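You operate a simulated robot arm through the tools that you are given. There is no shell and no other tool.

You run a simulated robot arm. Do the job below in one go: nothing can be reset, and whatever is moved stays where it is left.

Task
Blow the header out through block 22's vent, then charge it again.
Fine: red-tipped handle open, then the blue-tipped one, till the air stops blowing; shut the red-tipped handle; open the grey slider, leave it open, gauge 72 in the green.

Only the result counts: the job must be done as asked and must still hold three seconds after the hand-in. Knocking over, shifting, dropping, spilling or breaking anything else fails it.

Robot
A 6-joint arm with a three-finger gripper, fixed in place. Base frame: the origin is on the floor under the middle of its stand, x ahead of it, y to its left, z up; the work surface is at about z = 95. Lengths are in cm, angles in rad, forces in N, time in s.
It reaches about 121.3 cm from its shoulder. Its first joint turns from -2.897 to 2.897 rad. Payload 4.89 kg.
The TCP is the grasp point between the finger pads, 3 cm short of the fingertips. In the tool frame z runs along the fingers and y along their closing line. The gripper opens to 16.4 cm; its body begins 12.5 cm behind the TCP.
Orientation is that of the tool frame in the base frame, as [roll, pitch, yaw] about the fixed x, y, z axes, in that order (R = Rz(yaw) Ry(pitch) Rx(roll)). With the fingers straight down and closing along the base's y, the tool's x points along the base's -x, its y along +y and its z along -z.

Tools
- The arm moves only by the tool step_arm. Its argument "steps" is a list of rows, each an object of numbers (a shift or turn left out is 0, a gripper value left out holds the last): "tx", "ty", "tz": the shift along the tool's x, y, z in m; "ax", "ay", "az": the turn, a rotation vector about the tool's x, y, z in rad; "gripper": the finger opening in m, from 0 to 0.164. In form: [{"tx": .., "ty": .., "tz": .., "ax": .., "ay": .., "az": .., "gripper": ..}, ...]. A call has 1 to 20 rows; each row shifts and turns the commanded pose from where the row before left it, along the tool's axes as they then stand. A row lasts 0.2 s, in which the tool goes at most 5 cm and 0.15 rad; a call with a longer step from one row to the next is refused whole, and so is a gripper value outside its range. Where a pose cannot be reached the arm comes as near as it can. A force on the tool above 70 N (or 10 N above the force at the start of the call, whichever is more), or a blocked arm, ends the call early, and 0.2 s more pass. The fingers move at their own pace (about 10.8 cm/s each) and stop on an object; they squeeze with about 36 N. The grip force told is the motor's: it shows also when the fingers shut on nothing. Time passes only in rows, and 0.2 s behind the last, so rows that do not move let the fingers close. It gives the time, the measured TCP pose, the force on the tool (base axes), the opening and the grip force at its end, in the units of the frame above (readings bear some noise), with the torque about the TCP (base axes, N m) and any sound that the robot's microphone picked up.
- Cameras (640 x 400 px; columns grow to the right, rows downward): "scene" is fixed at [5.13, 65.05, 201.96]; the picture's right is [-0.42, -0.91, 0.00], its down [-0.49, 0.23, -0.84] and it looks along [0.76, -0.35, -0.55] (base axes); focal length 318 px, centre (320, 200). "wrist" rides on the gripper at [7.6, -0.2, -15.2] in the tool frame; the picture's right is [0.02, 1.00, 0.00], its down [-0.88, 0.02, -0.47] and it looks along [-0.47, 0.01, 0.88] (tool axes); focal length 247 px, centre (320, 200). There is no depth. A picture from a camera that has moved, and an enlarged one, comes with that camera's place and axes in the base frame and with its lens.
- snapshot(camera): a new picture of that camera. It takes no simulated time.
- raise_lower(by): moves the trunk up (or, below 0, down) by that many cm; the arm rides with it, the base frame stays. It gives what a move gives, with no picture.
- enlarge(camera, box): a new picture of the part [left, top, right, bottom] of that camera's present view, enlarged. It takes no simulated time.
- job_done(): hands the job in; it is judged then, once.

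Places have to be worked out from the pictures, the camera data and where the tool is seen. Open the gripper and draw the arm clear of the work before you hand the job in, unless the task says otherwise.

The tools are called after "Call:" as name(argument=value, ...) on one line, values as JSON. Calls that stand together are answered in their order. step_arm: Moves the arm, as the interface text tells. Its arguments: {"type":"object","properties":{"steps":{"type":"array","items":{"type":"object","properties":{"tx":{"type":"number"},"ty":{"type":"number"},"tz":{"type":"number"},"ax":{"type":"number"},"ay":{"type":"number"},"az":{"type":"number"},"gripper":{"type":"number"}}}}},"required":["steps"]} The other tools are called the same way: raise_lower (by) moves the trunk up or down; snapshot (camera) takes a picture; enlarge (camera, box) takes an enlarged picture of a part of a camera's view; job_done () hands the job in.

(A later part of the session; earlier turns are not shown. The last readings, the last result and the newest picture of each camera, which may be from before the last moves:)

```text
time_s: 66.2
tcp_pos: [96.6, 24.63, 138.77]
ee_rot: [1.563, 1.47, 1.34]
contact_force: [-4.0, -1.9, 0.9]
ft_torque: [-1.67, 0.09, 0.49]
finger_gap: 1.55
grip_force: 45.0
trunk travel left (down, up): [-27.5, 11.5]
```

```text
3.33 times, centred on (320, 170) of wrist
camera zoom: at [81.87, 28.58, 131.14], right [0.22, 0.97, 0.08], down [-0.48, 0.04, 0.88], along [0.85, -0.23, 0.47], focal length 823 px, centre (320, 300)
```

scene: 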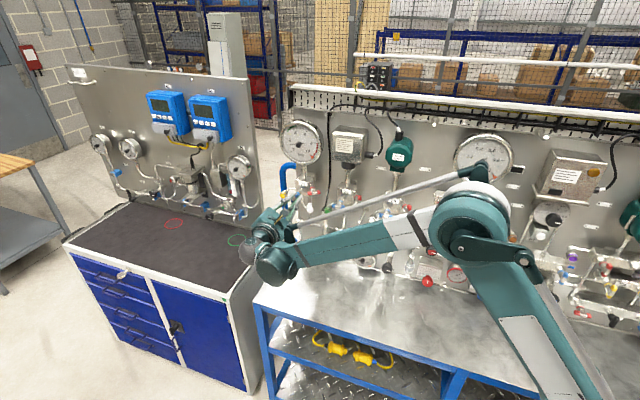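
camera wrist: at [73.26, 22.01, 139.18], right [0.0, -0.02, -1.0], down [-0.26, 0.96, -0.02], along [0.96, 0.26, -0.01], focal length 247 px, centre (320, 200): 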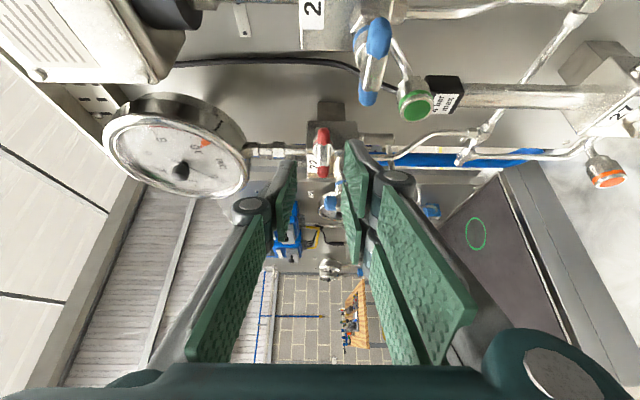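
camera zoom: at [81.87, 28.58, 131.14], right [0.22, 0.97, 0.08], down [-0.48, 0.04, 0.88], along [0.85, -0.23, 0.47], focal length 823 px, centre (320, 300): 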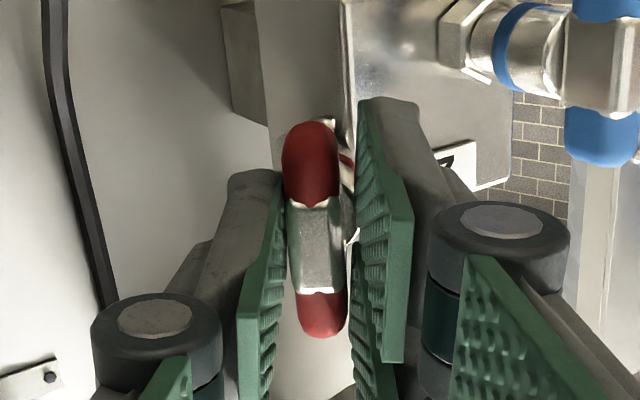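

Torque of 1.7 N·m confirms the shut stop. I open the fingers, undo the over-twist and back out.

Call:
step_arm(steps=[{"gripper": 0.04}, {"az": -0.1}, {}, {"tz": -0.02}, {"tz": -0.03}, {"tz": -0.04}, {"tz": -0.04}, {}])

Call:
enlarge(camera="scene", box=[275, 110, 375, 230])

Call:
snapshot(camera="scene")

Call:
snapshot(camera="wrist")

```text
time_s: 68.0
tcp_pos: [83.5, 27.47, 138.96]
ee_rot: [3.132, 1.571, 2.908]
contact_force: [-1.2, -0.4, 0.8]
ft_torque: [0.01, 0.07, 0.02]
finger_gap: 3.97
grip_force: 0.0
trunk travel left (down, up): [-27.5, 11.5]
```

```text
3.33 times, centred on (325, 170) of scene
camera zoom: at [5.13, 65.05, 201.96], right [-0.42, -0.91, 0.0], down [-0.49, 0.23, -0.84], along [0.76, -0.35, -0.55], focal length 1061 px, centre (303, 300)
```

zoom: 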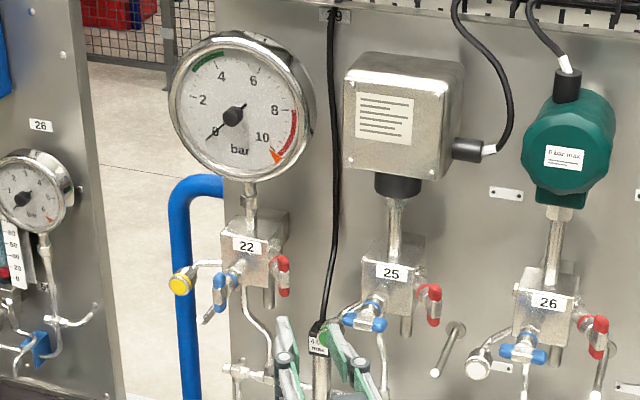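

```text
taken
```

scene: 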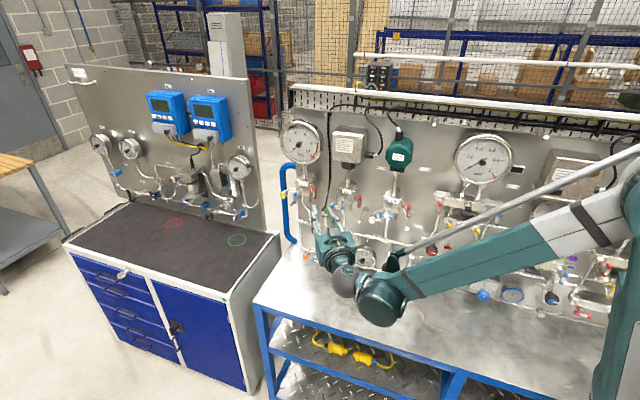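

```text
taken
camera wrist: at [68.65, 30.73, 131.26], right [0.22, 0.97, -0.02], down [-0.46, 0.12, 0.88], along [0.86, -0.19, 0.47], focal length 247 px, centre (320, 200)
```

wrist: 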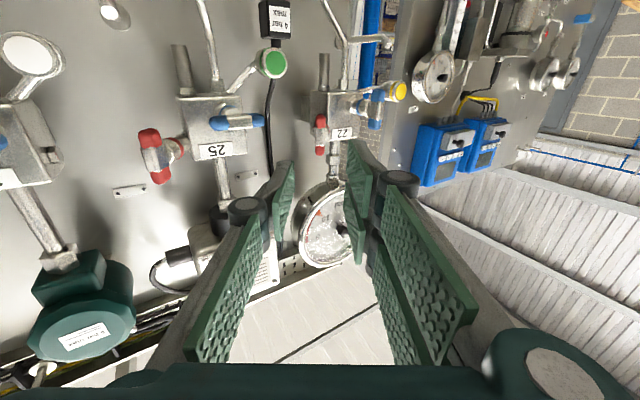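

Red is upright (shut), blue stays open, and gauge 22 is at zero. For the slider I roll the hand camera-up again and retreat from the panel.

Call:
step_arm(steps=[{"tz": -0.04}, {"az": -0.15}, {"az": -0.15}, {"az": -0.15}, {"az": -0.15}, {"az": -0.15}, {"az": -0.15}, {"az": -0.15}, {"az": -0.15}, {"az": -0.15}, {"az": -0.15}, {"az": -0.15}, {"az": -0.15}, {"az": -0.15}, {"az": -0.15}, {"az": -0.15}, {"az": -0.15}, {"az": -0.15}, {"az": -0.15}, {"az": -0.15}])

Call:
step_arm(steps=[{"az": -0.15}, {"az": -0.142}, {"ax": -0.1375}, {"ax": -0.1375}, {"ax": -0.1375}, {"ax": -0.1375}, {}])

Call:
snapshot(camera="wrist")

Call:
snapshot(camera="scene")

```text
time_s: 72.2
tcp_pos: [80.02, 28.36, 138.76]
ee_rot: [-1.569, -1.28, -1.797]
contact_force: [0.0, 0.2, 0.0]
ft_torque: [-0.03, 0.0, -0.01]
finger_gap: 4.02
grip_force: 0.1
trunk travel left (down, up): [-27.5, 11.5]
```

```text
time_s: 73.8
tcp_pos: [79.95, 28.4, 138.78]
ee_rot: [-2.079, -1.571, -1.84]
contact_force: [0.4, 0.0, -0.2]
ft_torque: [-0.08, -0.01, -0.11]
finger_gap: 3.99
grip_force: 0.1
trunk travel left (down, up): [-27.5, 11.5]
```

```text
taken
camera wrist: at [69.27, 39.16, 146.4], right [-0.7, -0.71, 0.02], down [-0.35, 0.32, -0.88], along [0.62, -0.62, -0.47], focal length 247 px, centre (320, 200)
```

wrist: 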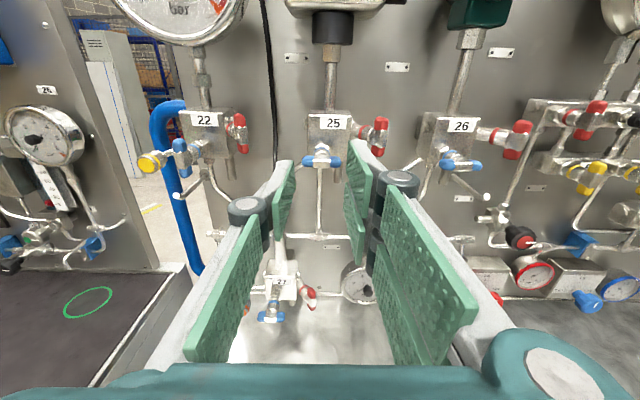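

```text
taken
```

scene: 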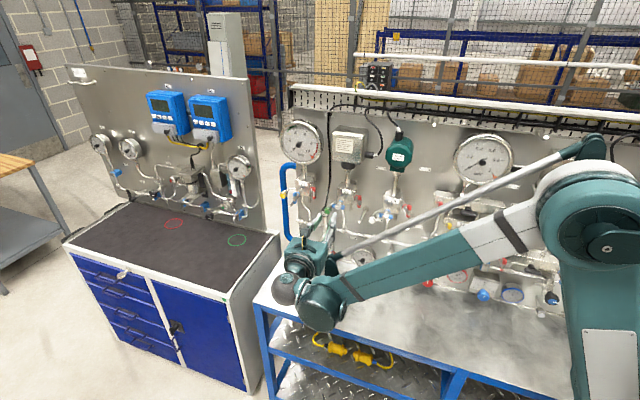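

I slide right about 29 cm and down 18 cm to look at the slider from in front.

Call:
step_arm(steps=[{"ty": 0.041, "tx": -0.025}, {"ty": 0.041, "tx": -0.025}, {"ty": 0.041, "tx": -0.025}, {"ty": 0.041, "tx": -0.025}, {"ty": 0.041, "tx": -0.025}, {"ty": 0.041, "tx": -0.025}, {"ty": 0.044, "tx": -0.02}, {}])

Call:
snapshot(camera="wrist")

Call:
enlarge(camera="wrist", box=[250, 120, 410, 280])

Call:
snapshot(camera="scene")

```text
time_s: 75.6
tcp_pos: [60.55, 8.0, 123.59]
ee_rot: [-2.75, -1.565, -1.168]
contact_force: [-0.8, -0.8, 0.7]
ft_torque: [0.09, 0.08, 0.21]
finger_gap: 4.0
grip_force: 0.1
out of reach, approached as far as the arm can: row 7
trunk travel left (down, up): [-27.5, 11.5]
```

```text
taken
camera wrist: at [49.8, 18.82, 131.34], right [-0.7, -0.71, 0.02], down [-0.35, 0.32, -0.88], along [0.62, -0.62, -0.48], focal length 247 px, centre (320, 200)
```

wrist: 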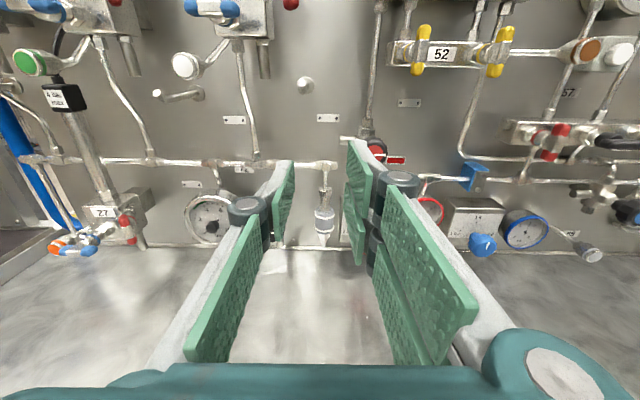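

```text
2.50 times, centred on (330, 200) of wrist
camera zoom: at [49.8, 18.82, 131.34], right [-0.7, -0.71, 0.02], down [-0.35, 0.32, -0.88], along [0.62, -0.62, -0.48], focal length 617 px, centre (295, 200)
```

zoom: 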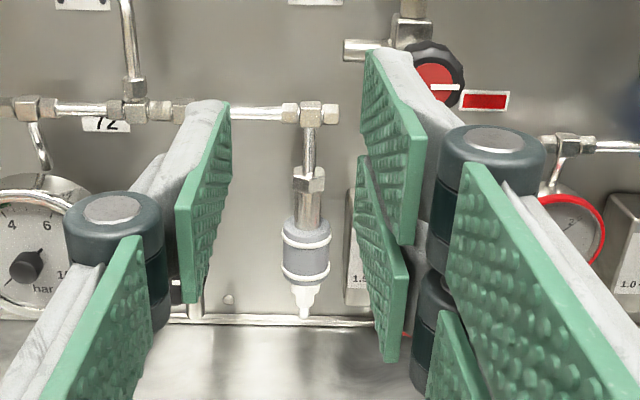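

```text
taken
```

scene: 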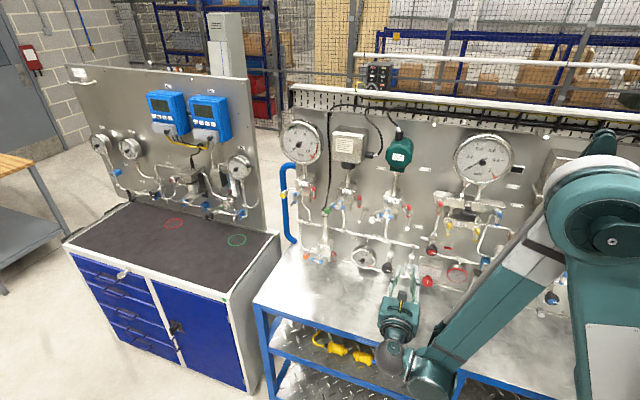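

The last row hit the arm's reach limit (elbow folded). I lower the trunk 12 cm for a more level look at the slider, still 20 cm off it.

Call:
raise_lower(by=-12)

Call:
snapshot(camera="wrist")

Call:
enlarge(camera="wrist", box=[250, 80, 410, 220])

Call:
enlarge(camera="wrist", box=[295, 110, 365, 190])

```text
time_s: 77.1
tcp_pos: [60.62, 8.1, 111.63]
ee_rot: [-2.916, -1.563, -1.004]
contact_force: [-0.1, -0.8, -0.1]
ft_torque: [0.01, -0.02, 0.0]
finger_gap: 3.99
grip_force: 0.0
trunk travel left (down, up): [-15.5, 23.5]
```

```text
taken
camera wrist: at [49.93, 18.93, 119.32], right [-0.7, -0.71, 0.02], down [-0.35, 0.32, -0.88], along [0.62, -0.62, -0.48], focal length 247 px, centre (320, 200)
```

wrist: 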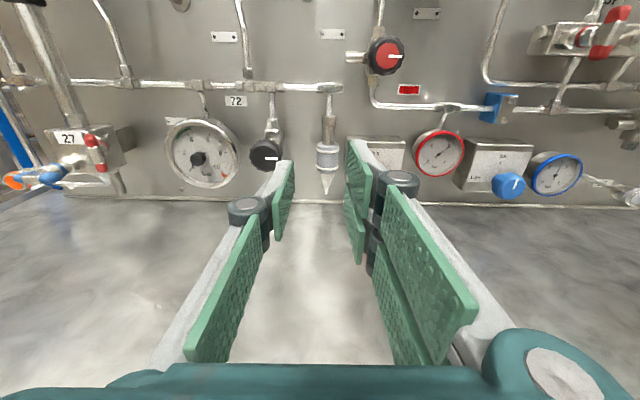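

```text
2.86 times, centred on (330, 150) of wrist
camera zoom: at [49.93, 18.93, 119.32], right [-0.7, -0.71, 0.02], down [-0.35, 0.32, -0.88], along [0.62, -0.62, -0.48], focal length 706 px, centre (291, 343)
```

zoom: 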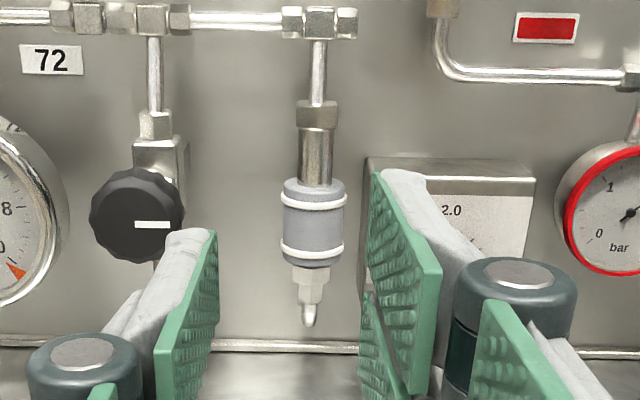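

```text
5.00 times, centred on (330, 150) of wrist
camera zoom: at [49.93, 18.93, 119.32], right [-0.7, -0.71, 0.02], down [-0.35, 0.32, -0.88], along [0.62, -0.62, -0.48], focal length 1235 px, centre (270, 450)
```

zoom: 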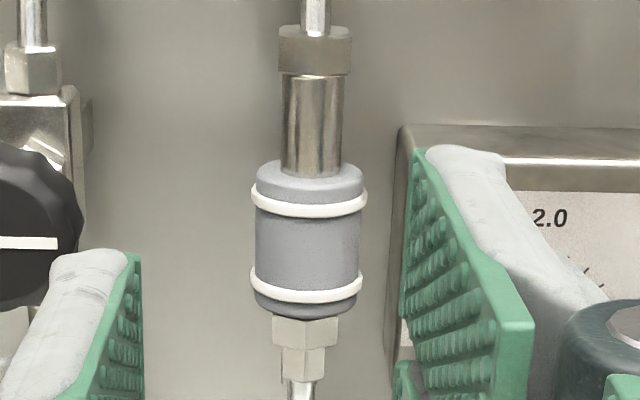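

The sleeve sits low on its body (about z 104.5–109, centre near (75.9, -8.7, 106.6)), with roughly 2.5 cm of bare body above it up to the nut, so it should slide up. I check the hand's clearance to the bench and gauge 72.

Call:
enlarge(camera="scene", box=[340, 220, 480, 380])

Call:
enlarge(camera="wrist", box=[150, 80, 300, 220])

```text
2.50 times, centred on (410, 300) of scene
camera zoom: at [5.13, 65.05, 201.96], right [-0.42, -0.91, 0.0], down [-0.49, 0.23, -0.84], along [0.76, -0.35, -0.55], focal length 796 px, centre (95, -50)
```

zoom: 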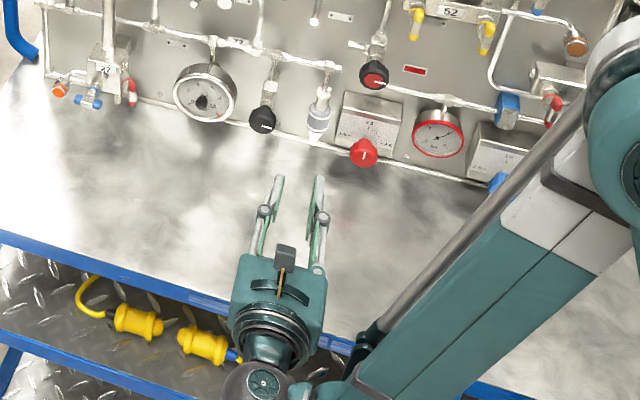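

```text
2.86 times, centred on (225, 150) of wrist
camera zoom: at [49.93, 18.93, 119.32], right [-0.7, -0.71, 0.02], down [-0.35, 0.32, -0.88], along [0.62, -0.62, -0.48], focal length 706 px, centre (591, 343)
```

zoom: 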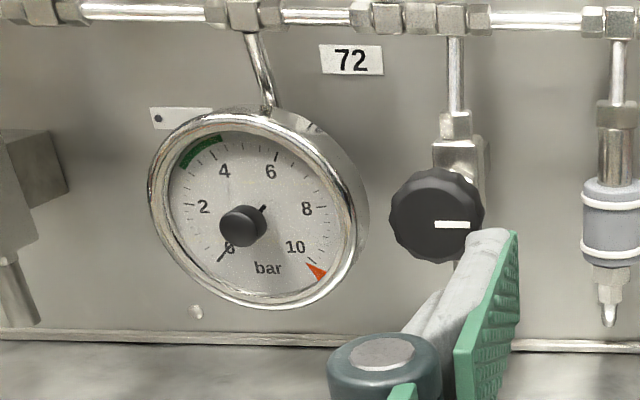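

Gauge 72 is at zero and its green band spans roughly 2.8–4 bar. I look at the whole scene to judge how low the wrist drum hangs relative to the bench.

Call:
snapshot(camera="scene")

Call:
enlarge(camera="scene", box=[360, 280, 500, 400])

```text
taken
```

scene: 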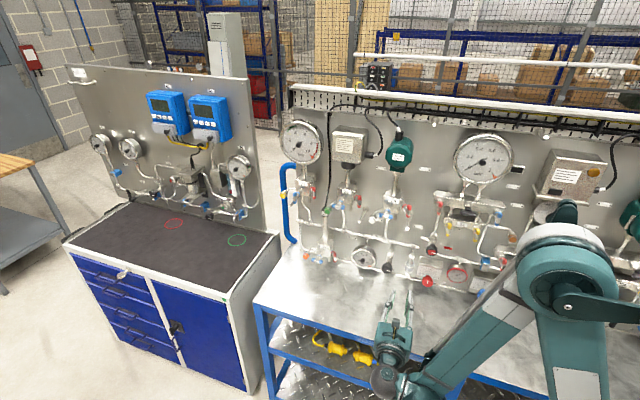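

```text
3.33 times, centred on (430, 340) of scene
camera zoom: at [5.13, 65.05, 201.96], right [-0.42, -0.91, 0.0], down [-0.49, 0.23, -0.84], along [0.76, -0.35, -0.55], focal length 1061 px, centre (-47, -267)
```

zoom: 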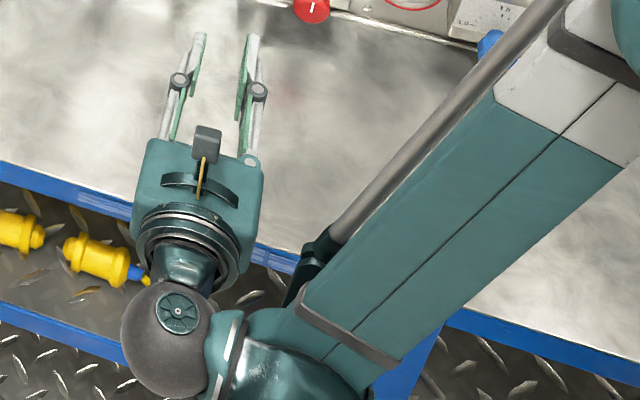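

Ball and drum of the wrist hang on the tool axis line, with about 5 cm to spare above the bench; a slight downward tilt adds margin. I tilt 0.2 rad down, open to 5.5 cm and move to about 10 cm short of the sleeve.

Call:
step_arm(steps=[{"ay": -0.1, "gripper": 0.055}, {"ay": -0.1}, {"tx": -0.0075, "ty": 0.0042, "tz": 0.0366}, {"tx": -0.0075, "ty": 0.0042, "tz": 0.0366}, {"tx": -0.0075, "ty": 0.0042, "tz": 0.0366}, {}])

Call:
snapshot(camera="wrist")

Call:
enlarge(camera="wrist", box=[240, 80, 400, 220])

Call:
enlarge(camera="scene", box=[370, 220, 490, 340])

```text
time_s: 78.5
tcp_pos: [67.11, -0.07, 106.95]
ee_rot: [-3.139, -1.366, -0.78]
contact_force: [0.2, -0.3, -0.6]
ft_torque: [-0.01, 0.03, -0.05]
finger_gap: 5.48
grip_force: 0.1
trunk travel left (down, up): [-15.5, 23.5]
```

```text
taken
camera wrist: at [57.73, 9.42, 117.6], right [-0.7, -0.72, 0.02], down [-0.47, 0.44, -0.77], along [0.54, -0.55, -0.64], focal length 247 px, centre (320, 200)
```

wrist: 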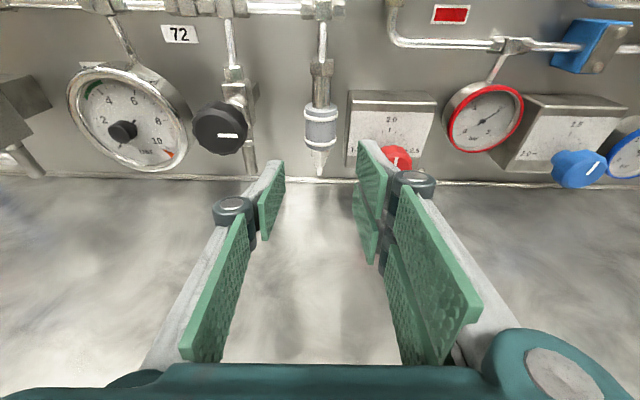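

```text
2.86 times, centred on (320, 150) of wrist
camera zoom: at [57.73, 9.42, 117.6], right [-0.7, -0.72, 0.02], down [-0.47, 0.44, -0.77], along [0.54, -0.55, -0.64], focal length 706 px, centre (320, 343)
```

zoom: 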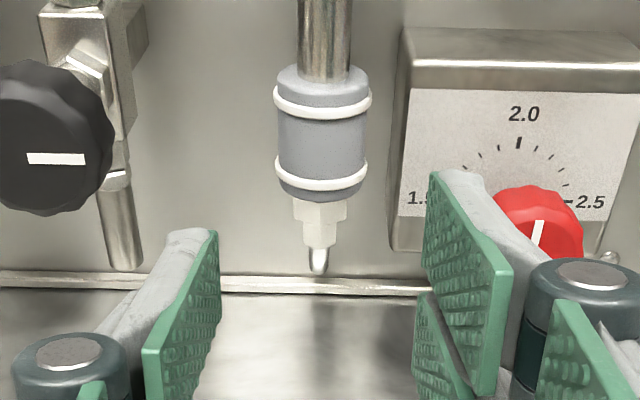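

```text
3.33 times, centred on (430, 280) of scene
camera zoom: at [5.13, 65.05, 201.96], right [-0.42, -0.91, 0.0], down [-0.49, 0.23, -0.84], along [0.76, -0.35, -0.55], focal length 1061 px, centre (-47, -67)
```

zoom: 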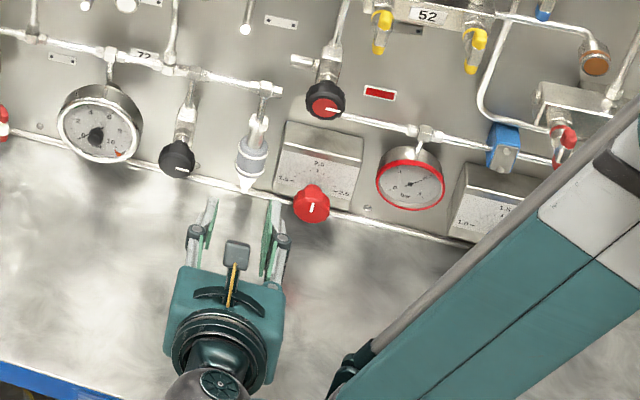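

The sleeve is centred laterally (within 0.1 cm) and about 12.3 cm ahead horizontally. I narrow the opening to 4.8 cm and advance 7 cm.

Call:
step_arm(steps=[{"gripper": 0.048}, {"tz": 0.023, "tx": 0.0048}, {"tz": 0.023, "tx": 0.0048}, {"tz": 0.0225, "tx": 0.0046}, {}])

Call:
enlarge(camera="wrist", box=[240, 80, 400, 220])

Call:
enlarge(camera="scene", box=[370, 230, 470, 310])

```text
time_s: 79.7
tcp_pos: [72.17, -4.85, 107.07]
ee_rot: [-3.139, -1.367, -0.781]
contact_force: [0.3, 0.3, 0.2]
ft_torque: [-0.02, 0.0, 0.0]
finger_gap: 4.81
grip_force: 0.0
trunk travel left (down, up): [-15.5, 23.5]
```

```text
2.86 times, centred on (320, 150) of wrist
camera zoom: at [62.83, 4.46, 117.55], right [-0.7, -0.72, 0.02], down [-0.47, 0.44, -0.77], along [0.54, -0.54, -0.64], focal length 706 px, centre (320, 343)
```

zoom: 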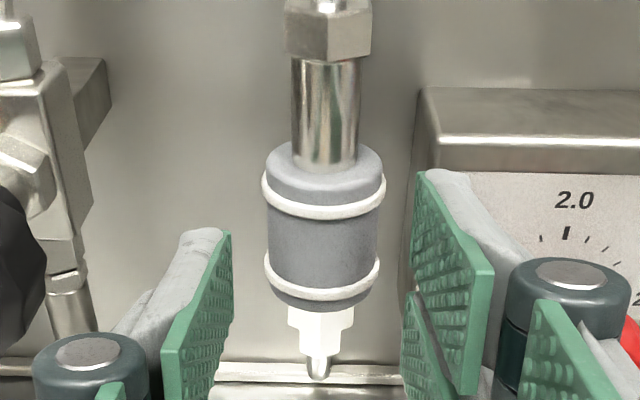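

```text
5.00 times, centred on (420, 270) of scene
camera zoom: at [5.13, 65.05, 201.96], right [-0.42, -0.91, 0.0], down [-0.49, 0.23, -0.84], along [0.76, -0.35, -0.55], focal length 1591 px, centre (-180, -150)
```

zoom: 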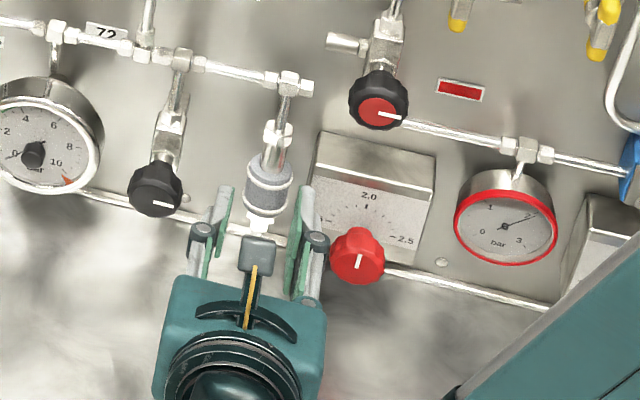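

Centred between the pads with 5.3 cm to the axis. I move the last 2.6 cm so the pads straddle the sleeve, then look before closing.

Call:
step_arm(steps=[{"tz": 0.013, "tx": 0.0027}, {"tz": 0.013, "tx": 0.0027}, {}])

Call:
enlarge(camera="wrist", box=[240, 100, 400, 240])

Call:
enlarge(camera="scene", box=[380, 235, 450, 305])

```text
time_s: 80.5
tcp_pos: [74.16, -6.76, 106.9]
ee_rot: [-3.137, -1.366, -0.784]
contact_force: [0.2, 0.3, 0.3]
ft_torque: [0.02, 0.03, 0.0]
finger_gap: 4.79
grip_force: 0.1
trunk travel left (down, up): [-15.5, 23.5]
```

```text
2.86 times, centred on (320, 170) of wrist
camera zoom: at [64.69, 2.64, 117.58], right [-0.7, -0.72, 0.02], down [-0.47, 0.44, -0.77], along [0.54, -0.54, -0.64], focal length 706 px, centre (320, 286)
```

zoom: 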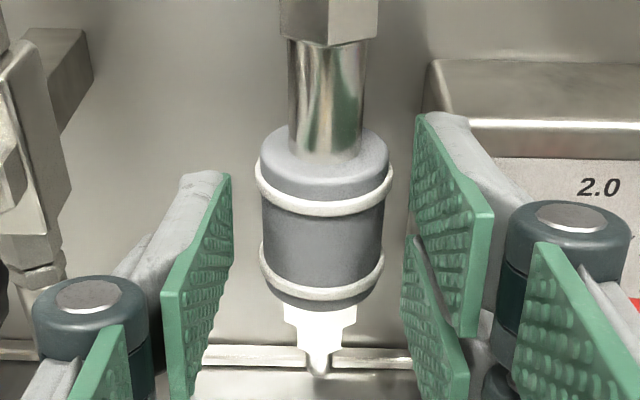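

```text
5.71 times, centred on (415, 270) of scene
camera zoom: at [5.13, 65.05, 201.96], right [-0.42, -0.91, 0.0], down [-0.49, 0.23, -0.84], along [0.76, -0.35, -0.55], focal length 1818 px, centre (-223, -200)
```

zoom: 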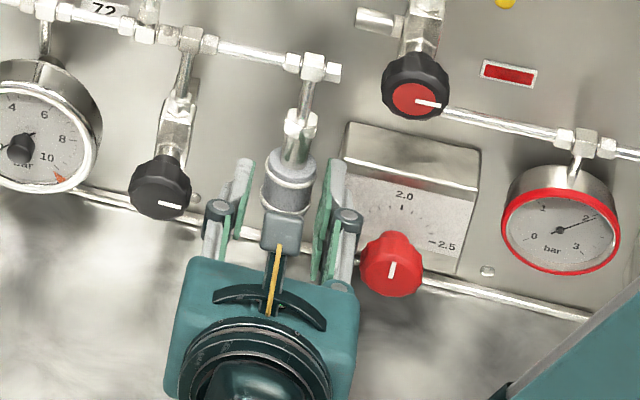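

The sleeve is between the pads. I close on it and check the grip.

Call:
step_arm(steps=[{"gripper": 0.038}, {"gripper": 0.03}, {}, {}])

Call:
enlarge(camera="wrist", box=[240, 100, 400, 240])

```text
time_s: 81.5
tcp_pos: [73.96, -6.98, 107.01]
ee_rot: [-3.135, -1.368, -0.784]
contact_force: [-9.6, -8.7, -3.3]
ft_torque: [0.28, -0.22, -0.43]
finger_gap: 3.34
grip_force: 44.9
trunk travel left (down, up): [-15.5, 23.5]
```

```text
2.86 times, centred on (320, 170) of wrist
camera zoom: at [64.63, 2.57, 117.59], right [-0.7, -0.71, 0.02], down [-0.47, 0.44, -0.77], along [0.54, -0.54, -0.64], focal length 706 px, centre (320, 286)
```

zoom: 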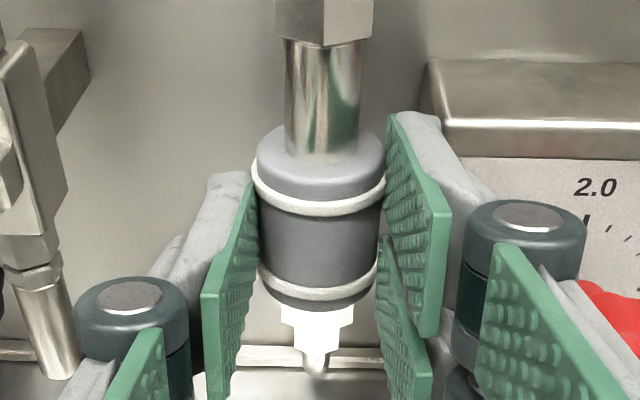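

Gripped at 3.34 cm. I lift straight up in small steps and watch the vertical force.

Call:
step_arm(steps=[{"ty": 0.001, "tx": 0.0049, "tz": -0.001}, {"tx": 0.0049, "tz": -0.001}, {}])

Call:
enlarge(camera="wrist", box=[240, 100, 400, 240])

Call:
enlarge(camera="scene", box=[340, 235, 450, 305])

```text
time_s: 82.3
tcp_pos: [73.97, -6.9, 108.12]
ee_rot: [-3.134, -1.367, -0.783]
contact_force: [-0.6, -14.5, -2.2]
ft_torque: [0.44, -0.14, -0.28]
finger_gap: 3.29
grip_force: 44.5
trunk travel left (down, up): [-15.5, 23.5]
```

```text
2.86 times, centred on (320, 170) of wrist
camera zoom: at [64.62, 2.57, 118.67], right [-0.7, -0.72, 0.02], down [-0.47, 0.44, -0.77], along [0.54, -0.54, -0.64], focal length 706 px, centre (320, 286)
```

zoom: 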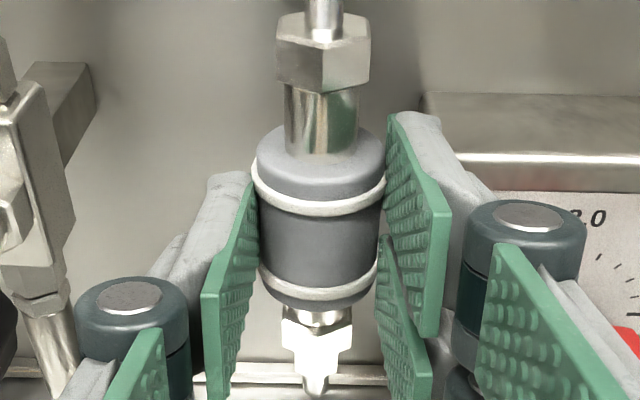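

```text
5.71 times, centred on (395, 270) of scene
camera zoom: at [5.13, 65.05, 201.96], right [-0.42, -0.91, 0.0], down [-0.49, 0.23, -0.84], along [0.76, -0.35, -0.55], focal length 1818 px, centre (-109, -200)
```

zoom: 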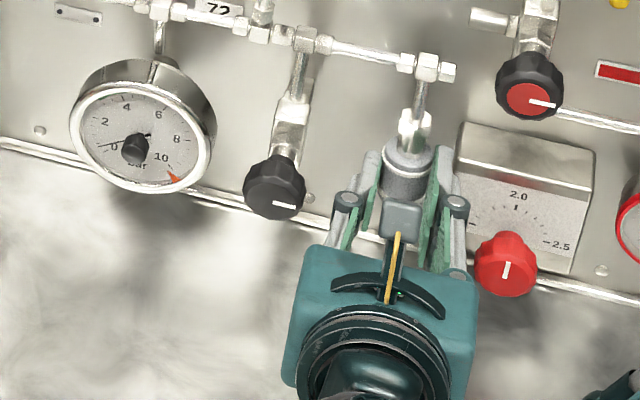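

The sleeve is sliding up with the hand and gauge 72 has started to rise. I continue to the top of its travel.

Call:
step_arm(steps=[{"tx": 0.0049, "tz": -0.001}, {"tx": 0.0049, "tz": -0.001}, {}])

Call:
enlarge(camera="wrist", box=[240, 100, 400, 240])

Call:
enlarge(camera="scene", box=[340, 235, 450, 305])

```text
time_s: 83.1
tcp_pos: [74.04, -6.9, 109.16]
ee_rot: [-3.134, -1.367, -0.782]
contact_force: [7.3, -18.1, -2.3]
ft_torque: [0.46, -0.08, -0.26]
finger_gap: 3.34
grip_force: 44.7
trunk travel left (down, up): [-15.5, 23.5]
```

```text
2.86 times, centred on (320, 170) of wrist
camera zoom: at [64.61, 2.57, 119.71], right [-0.7, -0.72, 0.02], down [-0.47, 0.44, -0.77], along [0.54, -0.54, -0.64], focal length 706 px, centre (320, 286)
```

zoom: 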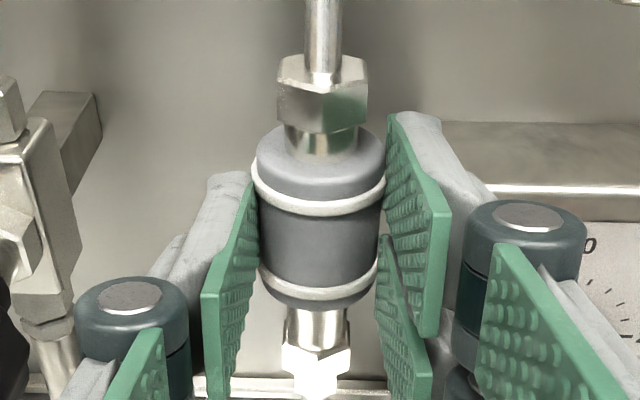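

```text
5.71 times, centred on (395, 270) of scene
camera zoom: at [5.13, 65.05, 201.96], right [-0.42, -0.91, 0.0], down [-0.49, 0.23, -0.84], along [0.76, -0.35, -0.55], focal length 1818 px, centre (-109, -200)
```

zoom: 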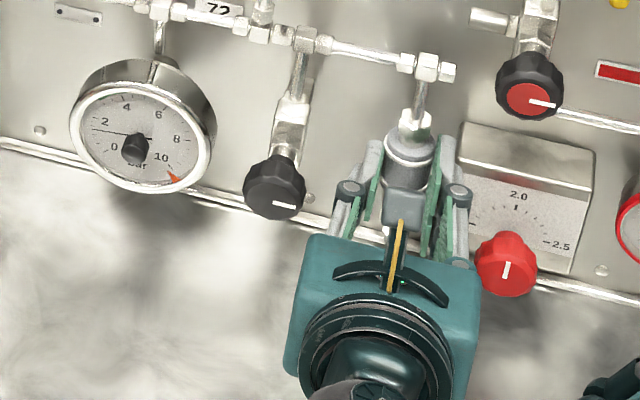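

Gauge 72 is climbing (about 1.5 bar). I nudge up further until the sleeve reaches its top stop.

Call:
step_arm(steps=[{"tx": 0.0029, "tz": -0.0006}, {"tx": 0.0029, "tz": -0.0006}, {}])

Call:
enlarge(camera="wrist", box=[240, 100, 400, 240])

Call:
enlarge(camera="scene", box=[340, 235, 450, 305])

```text
time_s: 83.9
tcp_pos: [74.03, -6.82, 109.85]
ee_rot: [-3.137, -1.366, -0.781]
contact_force: [14.0, -7.6, -1.9]
ft_torque: [0.59, 0.13, 0.07]
finger_gap: 3.33
grip_force: 44.9
trunk travel left (down, up): [-15.5, 23.5]
```

```text
2.86 times, centred on (320, 170) of wrist
camera zoom: at [64.6, 2.57, 120.28], right [-0.7, -0.72, 0.02], down [-0.47, 0.44, -0.77], along [0.54, -0.54, -0.64], focal length 706 px, centre (320, 286)
```

zoom: 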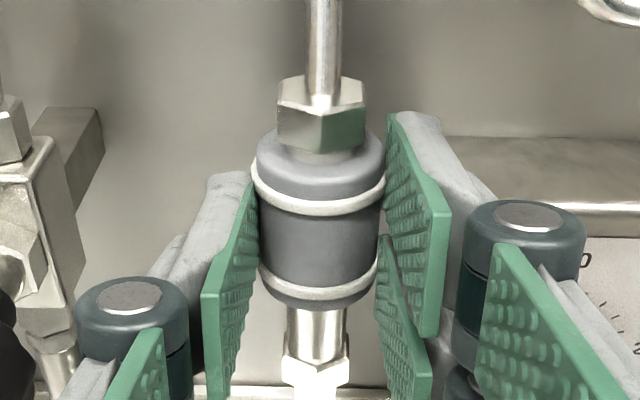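

```text
5.71 times, centred on (395, 270) of scene
camera zoom: at [5.13, 65.05, 201.96], right [-0.42, -0.91, 0.0], down [-0.49, 0.23, -0.84], along [0.76, -0.35, -0.55], focal length 1818 px, centre (-109, -200)
```

zoom: 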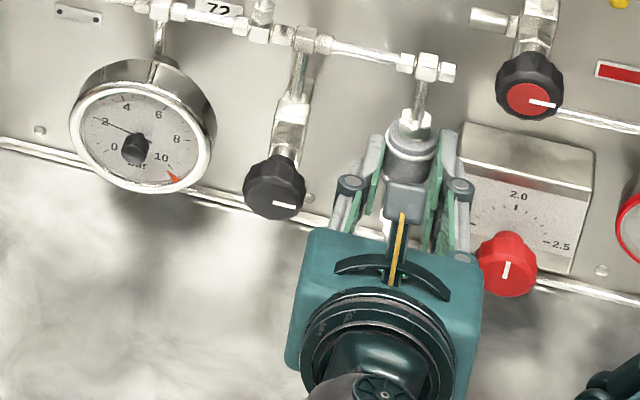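

Gauge 72 is past 2 bar and the sleeve is almost at the nut. One more small nudge to find the stop.

Call:
step_arm(steps=[{"tx": 0.002, "tz": -0.0004}, {"tx": 0.002, "tz": -0.0004}, {}])

Call:
enlarge(camera="wrist", box=[240, 100, 400, 240])

Call:
enlarge(camera="scene", box=[340, 235, 450, 305])

```text
time_s: 84.7
tcp_pos: [73.9, -6.8, 110.06]
ee_rot: [-3.135, -1.365, -0.783]
contact_force: [-11.6, 0.3, -38.7]
ft_torque: [1.1, 0.53, -0.3]
finger_gap: 3.3
grip_force: 44.7
trunk travel left (down, up): [-15.5, 23.5]
```

```text
2.86 times, centred on (320, 170) of wrist
camera zoom: at [64.51, 2.68, 120.62], right [-0.7, -0.72, 0.02], down [-0.47, 0.44, -0.77], along [0.54, -0.54, -0.64], focal length 706 px, centre (320, 286)
```

zoom: 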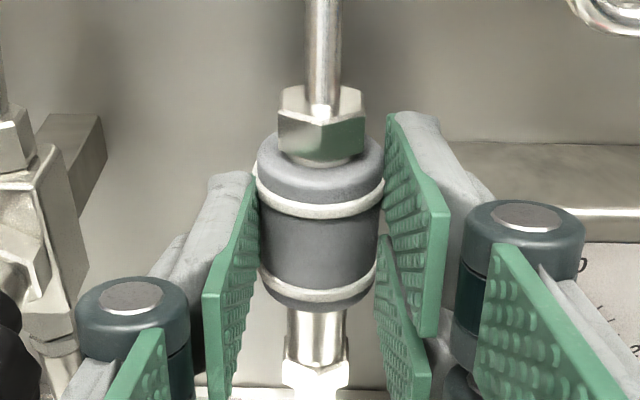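

```text
5.71 times, centred on (395, 270) of scene
camera zoom: at [5.13, 65.05, 201.96], right [-0.42, -0.91, 0.0], down [-0.49, 0.23, -0.84], along [0.76, -0.35, -0.55], focal length 1818 px, centre (-109, -200)
```

zoom: 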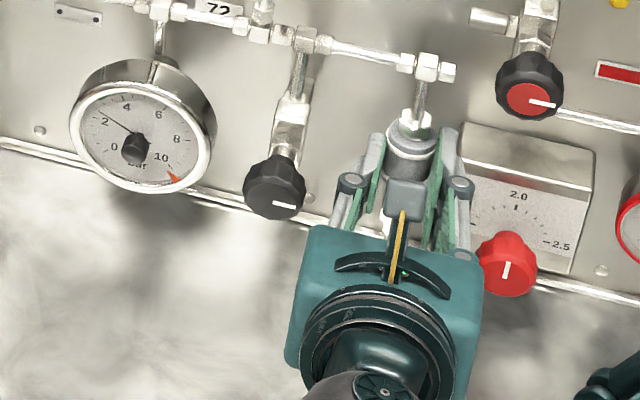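

The vertical force shows the sleeve is against its top stop and gauge 72 is near 2.6 bar and rising. I open the fingers and wait to see that the sleeve stays up.

Call:
step_arm(steps=[{"gripper": 0.05}, {}, {}, {}, {}])

Call:
enlarge(camera="wrist", box=[240, 100, 400, 240])

Call:
enlarge(camera="scene", box=[340, 235, 450, 305])

```text
time_s: 85.9
tcp_pos: [73.81, -6.86, 110.18]
ee_rot: [-3.137, -1.366, -0.782]
contact_force: [1.2, -0.1, 0.2]
ft_torque: [0.02, 0.03, -0.03]
finger_gap: 5.02
grip_force: 0.0
trunk travel left (down, up): [-15.5, 23.5]
```

```text
2.86 times, centred on (320, 170) of wrist
camera zoom: at [64.5, 2.7, 120.74], right [-0.7, -0.72, 0.02], down [-0.47, 0.44, -0.77], along [0.54, -0.54, -0.64], focal length 706 px, centre (320, 286)
```

zoom: 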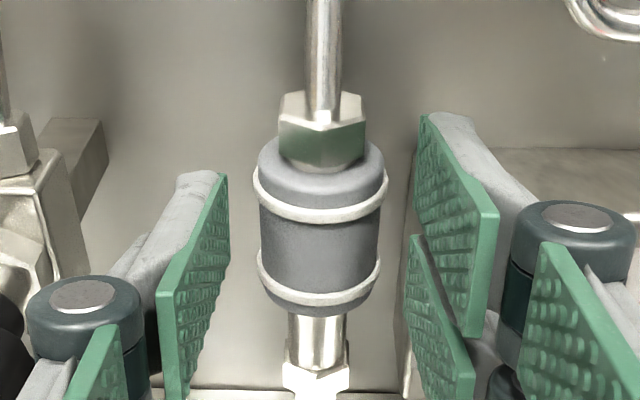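

```text
5.71 times, centred on (395, 270) of scene
camera zoom: at [5.13, 65.05, 201.96], right [-0.42, -0.91, 0.0], down [-0.49, 0.23, -0.84], along [0.76, -0.35, -0.55], focal length 1818 px, centre (-109, -200)
```

zoom: 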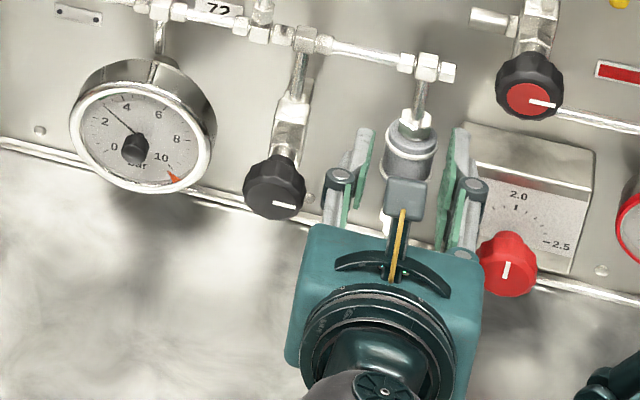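

The sleeve stays up and gauge 72 is around 3 bar. I back straight out.

Call:
step_arm(steps=[{"tz": -0.0196, "tx": -0.0041}, {"tz": -0.0294, "tx": -0.0061}, {"tz": -0.0392, "tx": -0.0081}, {"tz": -0.0392, "tx": -0.0081}, {}, {}])

Call:
snapshot(camera="wrist")

Call:
enlarge(camera="wrist", box=[60, 40, 200, 180])

Call:
enlarge(camera="scene", box=[270, 110, 450, 290])

```text
time_s: 87.3
tcp_pos: [64.72, 2.43, 110.43]
ee_rot: [-3.136, -1.367, -0.784]
contact_force: [-0.6, 0.7, 0.9]
ft_torque: [0.02, -0.01, 0.04]
finger_gap: 5.01
grip_force: 0.1
trunk travel left (down, up): [-15.5, 23.5]
```

```text
taken
camera wrist: at [55.32, 11.86, 120.92], right [-0.7, -0.72, 0.02], down [-0.47, 0.44, -0.77], along [0.54, -0.54, -0.64], focal length 247 px, centre (320, 200)
```

wrist: 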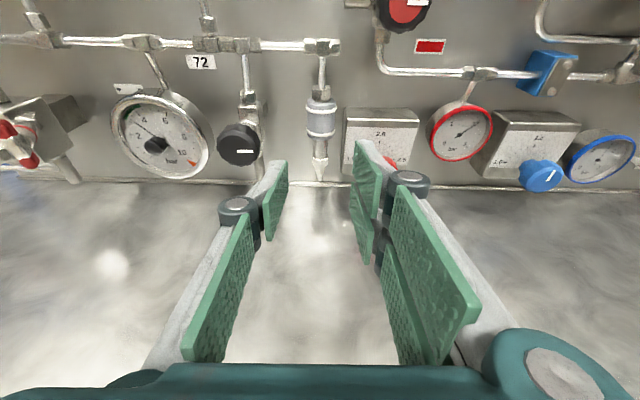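

```text
2.86 times, centred on (130, 110) of wrist
camera zoom: at [55.32, 11.86, 120.92], right [-0.7, -0.72, 0.02], down [-0.47, 0.44, -0.77], along [0.54, -0.54, -0.64], focal length 706 px, centre (863, 457)
```

zoom: 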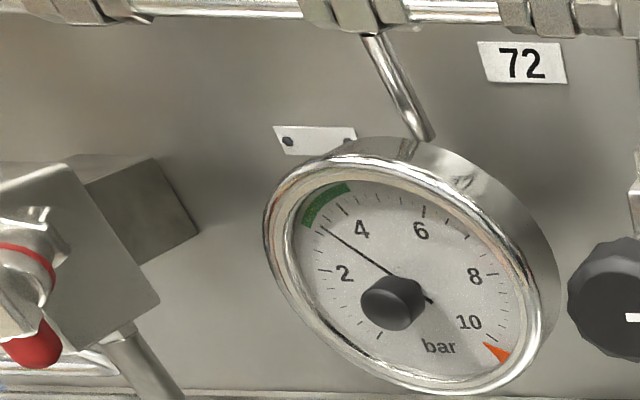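

```text
2.22 times, centred on (360, 200) of scene
camera zoom: at [5.13, 65.05, 201.96], right [-0.42, -0.91, 0.0], down [-0.49, 0.23, -0.84], along [0.76, -0.35, -0.55], focal length 707 px, centre (231, 200)
```

zoom: 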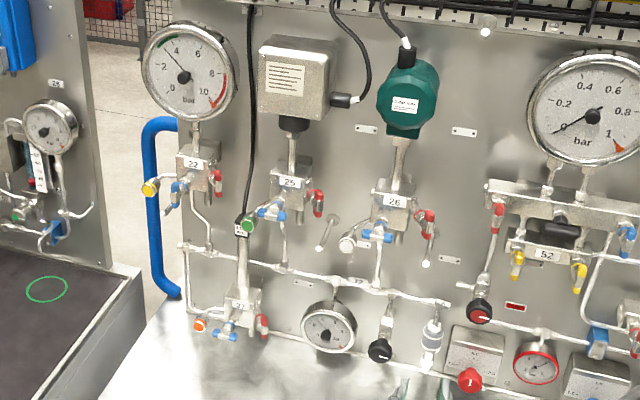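

Gauge 72 is just entering the green band and gauge 22 follows it with no puffs at the vent. I back off further and wait for it to settle.

Call:
step_arm(steps=[{"tz": -0.03}, {"tz": -0.03}, {"tx": 0.03}, {}, {}, {}, {}, {}, {}, {}, {}, {}, {}, {}, {}, {}, {}, {}])

Call:
snapshot(camera="wrist")

Call:
enlarge(camera="scene", box=[345, 235, 445, 295])

Call:
enlarge(camera="scene", box=[275, 110, 345, 220])

Call:
enlarge(camera="wrist", box=[80, 60, 220, 200])

```text
time_s: 91.1
tcp_pos: [61.06, 5.72, 114.34]
ee_rot: [-3.137, -1.367, -0.781]
contact_force: [-0.1, -1.1, 0.7]
ft_torque: [0.04, 0.02, 0.01]
finger_gap: 4.99
grip_force: 0.1
trunk travel left (down, up): [-15.5, 23.5]
```

```text
taken
camera wrist: at [51.63, 15.28, 124.88], right [-0.7, -0.72, 0.02], down [-0.47, 0.44, -0.77], along [0.54, -0.54, -0.64], focal length 247 px, centre (320, 200)
```

wrist: 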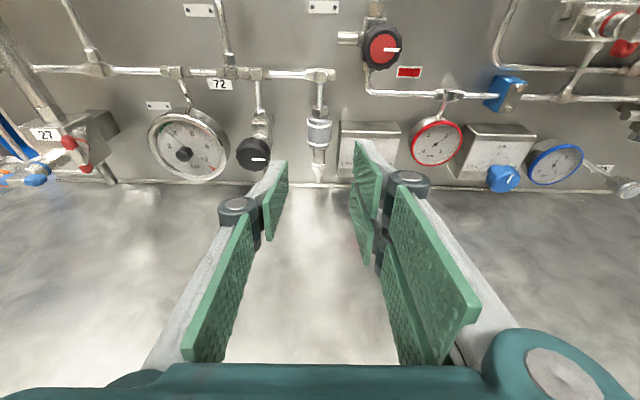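

```text
6.40 times, centred on (395, 265) of scene
camera zoom: at [5.13, 65.05, 201.96], right [-0.42, -0.91, 0.0], down [-0.49, 0.23, -0.84], along [0.76, -0.35, -0.55], focal length 2036 px, centre (-160, -216)
```

zoom: 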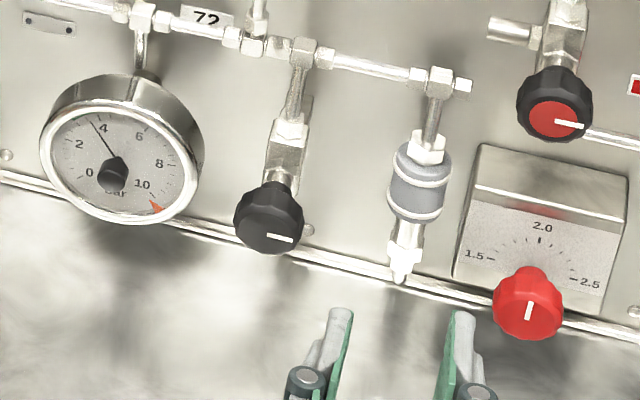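

```text
3.64 times, centred on (310, 165) of scene
camera zoom: at [5.13, 65.05, 201.96], right [-0.42, -0.91, 0.0], down [-0.49, 0.23, -0.84], along [0.76, -0.35, -0.55], focal length 1157 px, centre (356, 327)
```

zoom: 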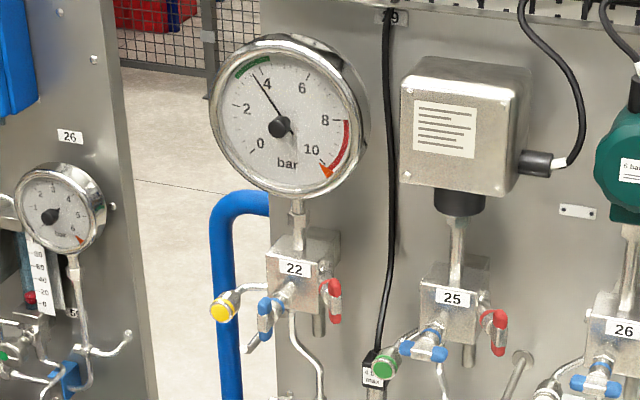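

```text
2.86 times, centred on (150, 130) of wrist
camera zoom: at [51.63, 15.28, 124.88], right [-0.7, -0.72, 0.02], down [-0.47, 0.44, -0.77], along [0.54, -0.54, -0.64], focal length 706 px, centre (806, 400)
```

zoom: 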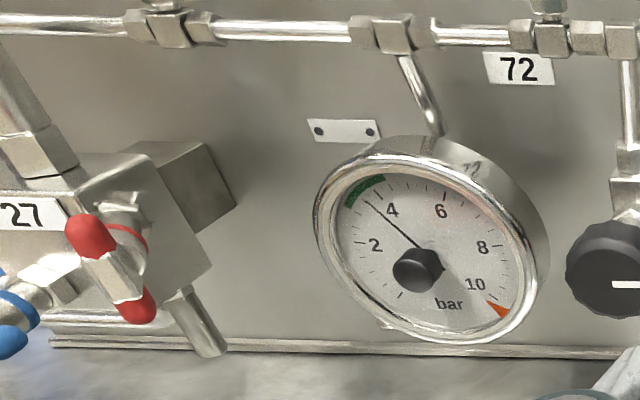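

Gauge 72 reads about 3.6, in the green, with gauge 22 matching. I move the hand clear upward and wait to see if it holds.

Call:
step_arm(steps=[{"tx": 0.03}, {"tx": 0.03}, {"tx": 0.03}, {"tx": 0.03}, {}, {}, {}, {}, {}, {}, {}, {}, {}, {}, {}, {}, {}, {}, {}, {}])

Call:
enlarge(camera="scene", box=[345, 235, 445, 295])

Call:
enlarge(camera="scene", box=[275, 110, 345, 220])

Call:
snapshot(camera="scene")

Call:
enlarge(camera="scene", box=[350, 240, 382, 272])

```text
time_s: 95.3
tcp_pos: [62.63, 4.36, 126.07]
ee_rot: [-3.135, -1.366, -0.783]
contact_force: [1.3, 0.3, -0.5]
ft_torque: [-0.03, 0.03, 0.0]
finger_gap: 5.0
grip_force: 0.1
trunk travel left (down, up): [-15.5, 23.5]
```

```text
6.40 times, centred on (395, 265) of scene
camera zoom: at [5.13, 65.05, 201.96], right [-0.42, -0.91, 0.0], down [-0.49, 0.23, -0.84], along [0.76, -0.35, -0.55], focal length 2036 px, centre (-160, -216)
```

zoom: 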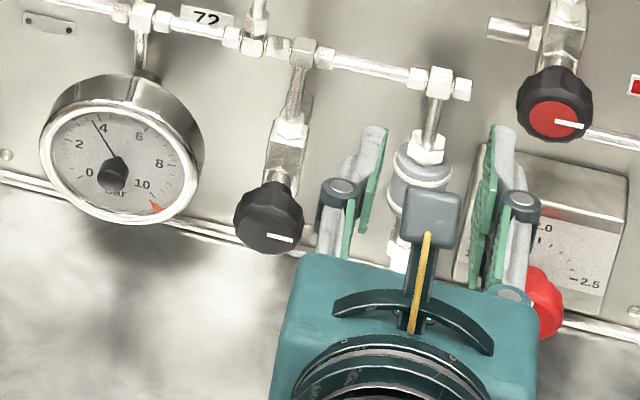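

```text
3.64 times, centred on (310, 165) of scene
camera zoom: at [5.13, 65.05, 201.96], right [-0.42, -0.91, 0.0], down [-0.49, 0.23, -0.84], along [0.76, -0.35, -0.55], focal length 1157 px, centre (356, 327)
```

zoom: 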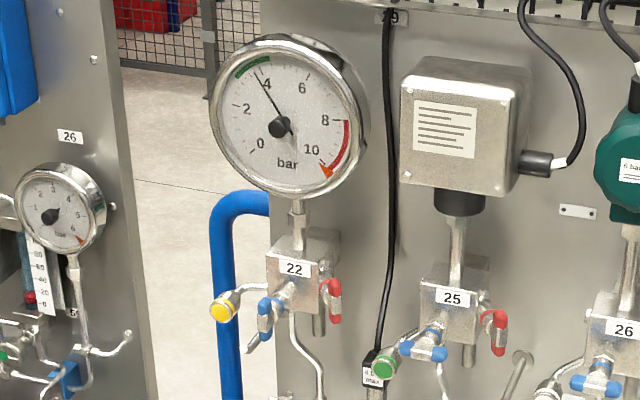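

```text
taken
```

scene: 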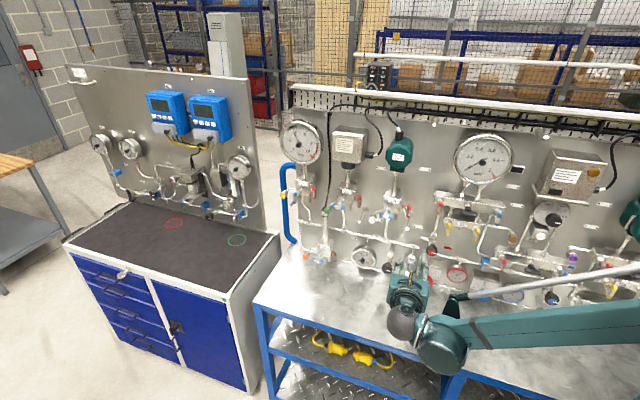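

```text
12.50 times, centred on (366, 256) of scene
camera zoom: at [5.13, 65.05, 201.96], right [-0.42, -0.91, 0.0], down [-0.49, 0.23, -0.84], along [0.76, -0.35, -0.55], focal length 3977 px, centre (-255, -500)
```

zoom: 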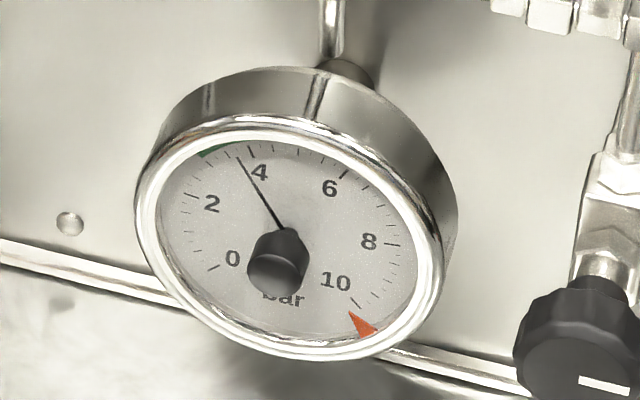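

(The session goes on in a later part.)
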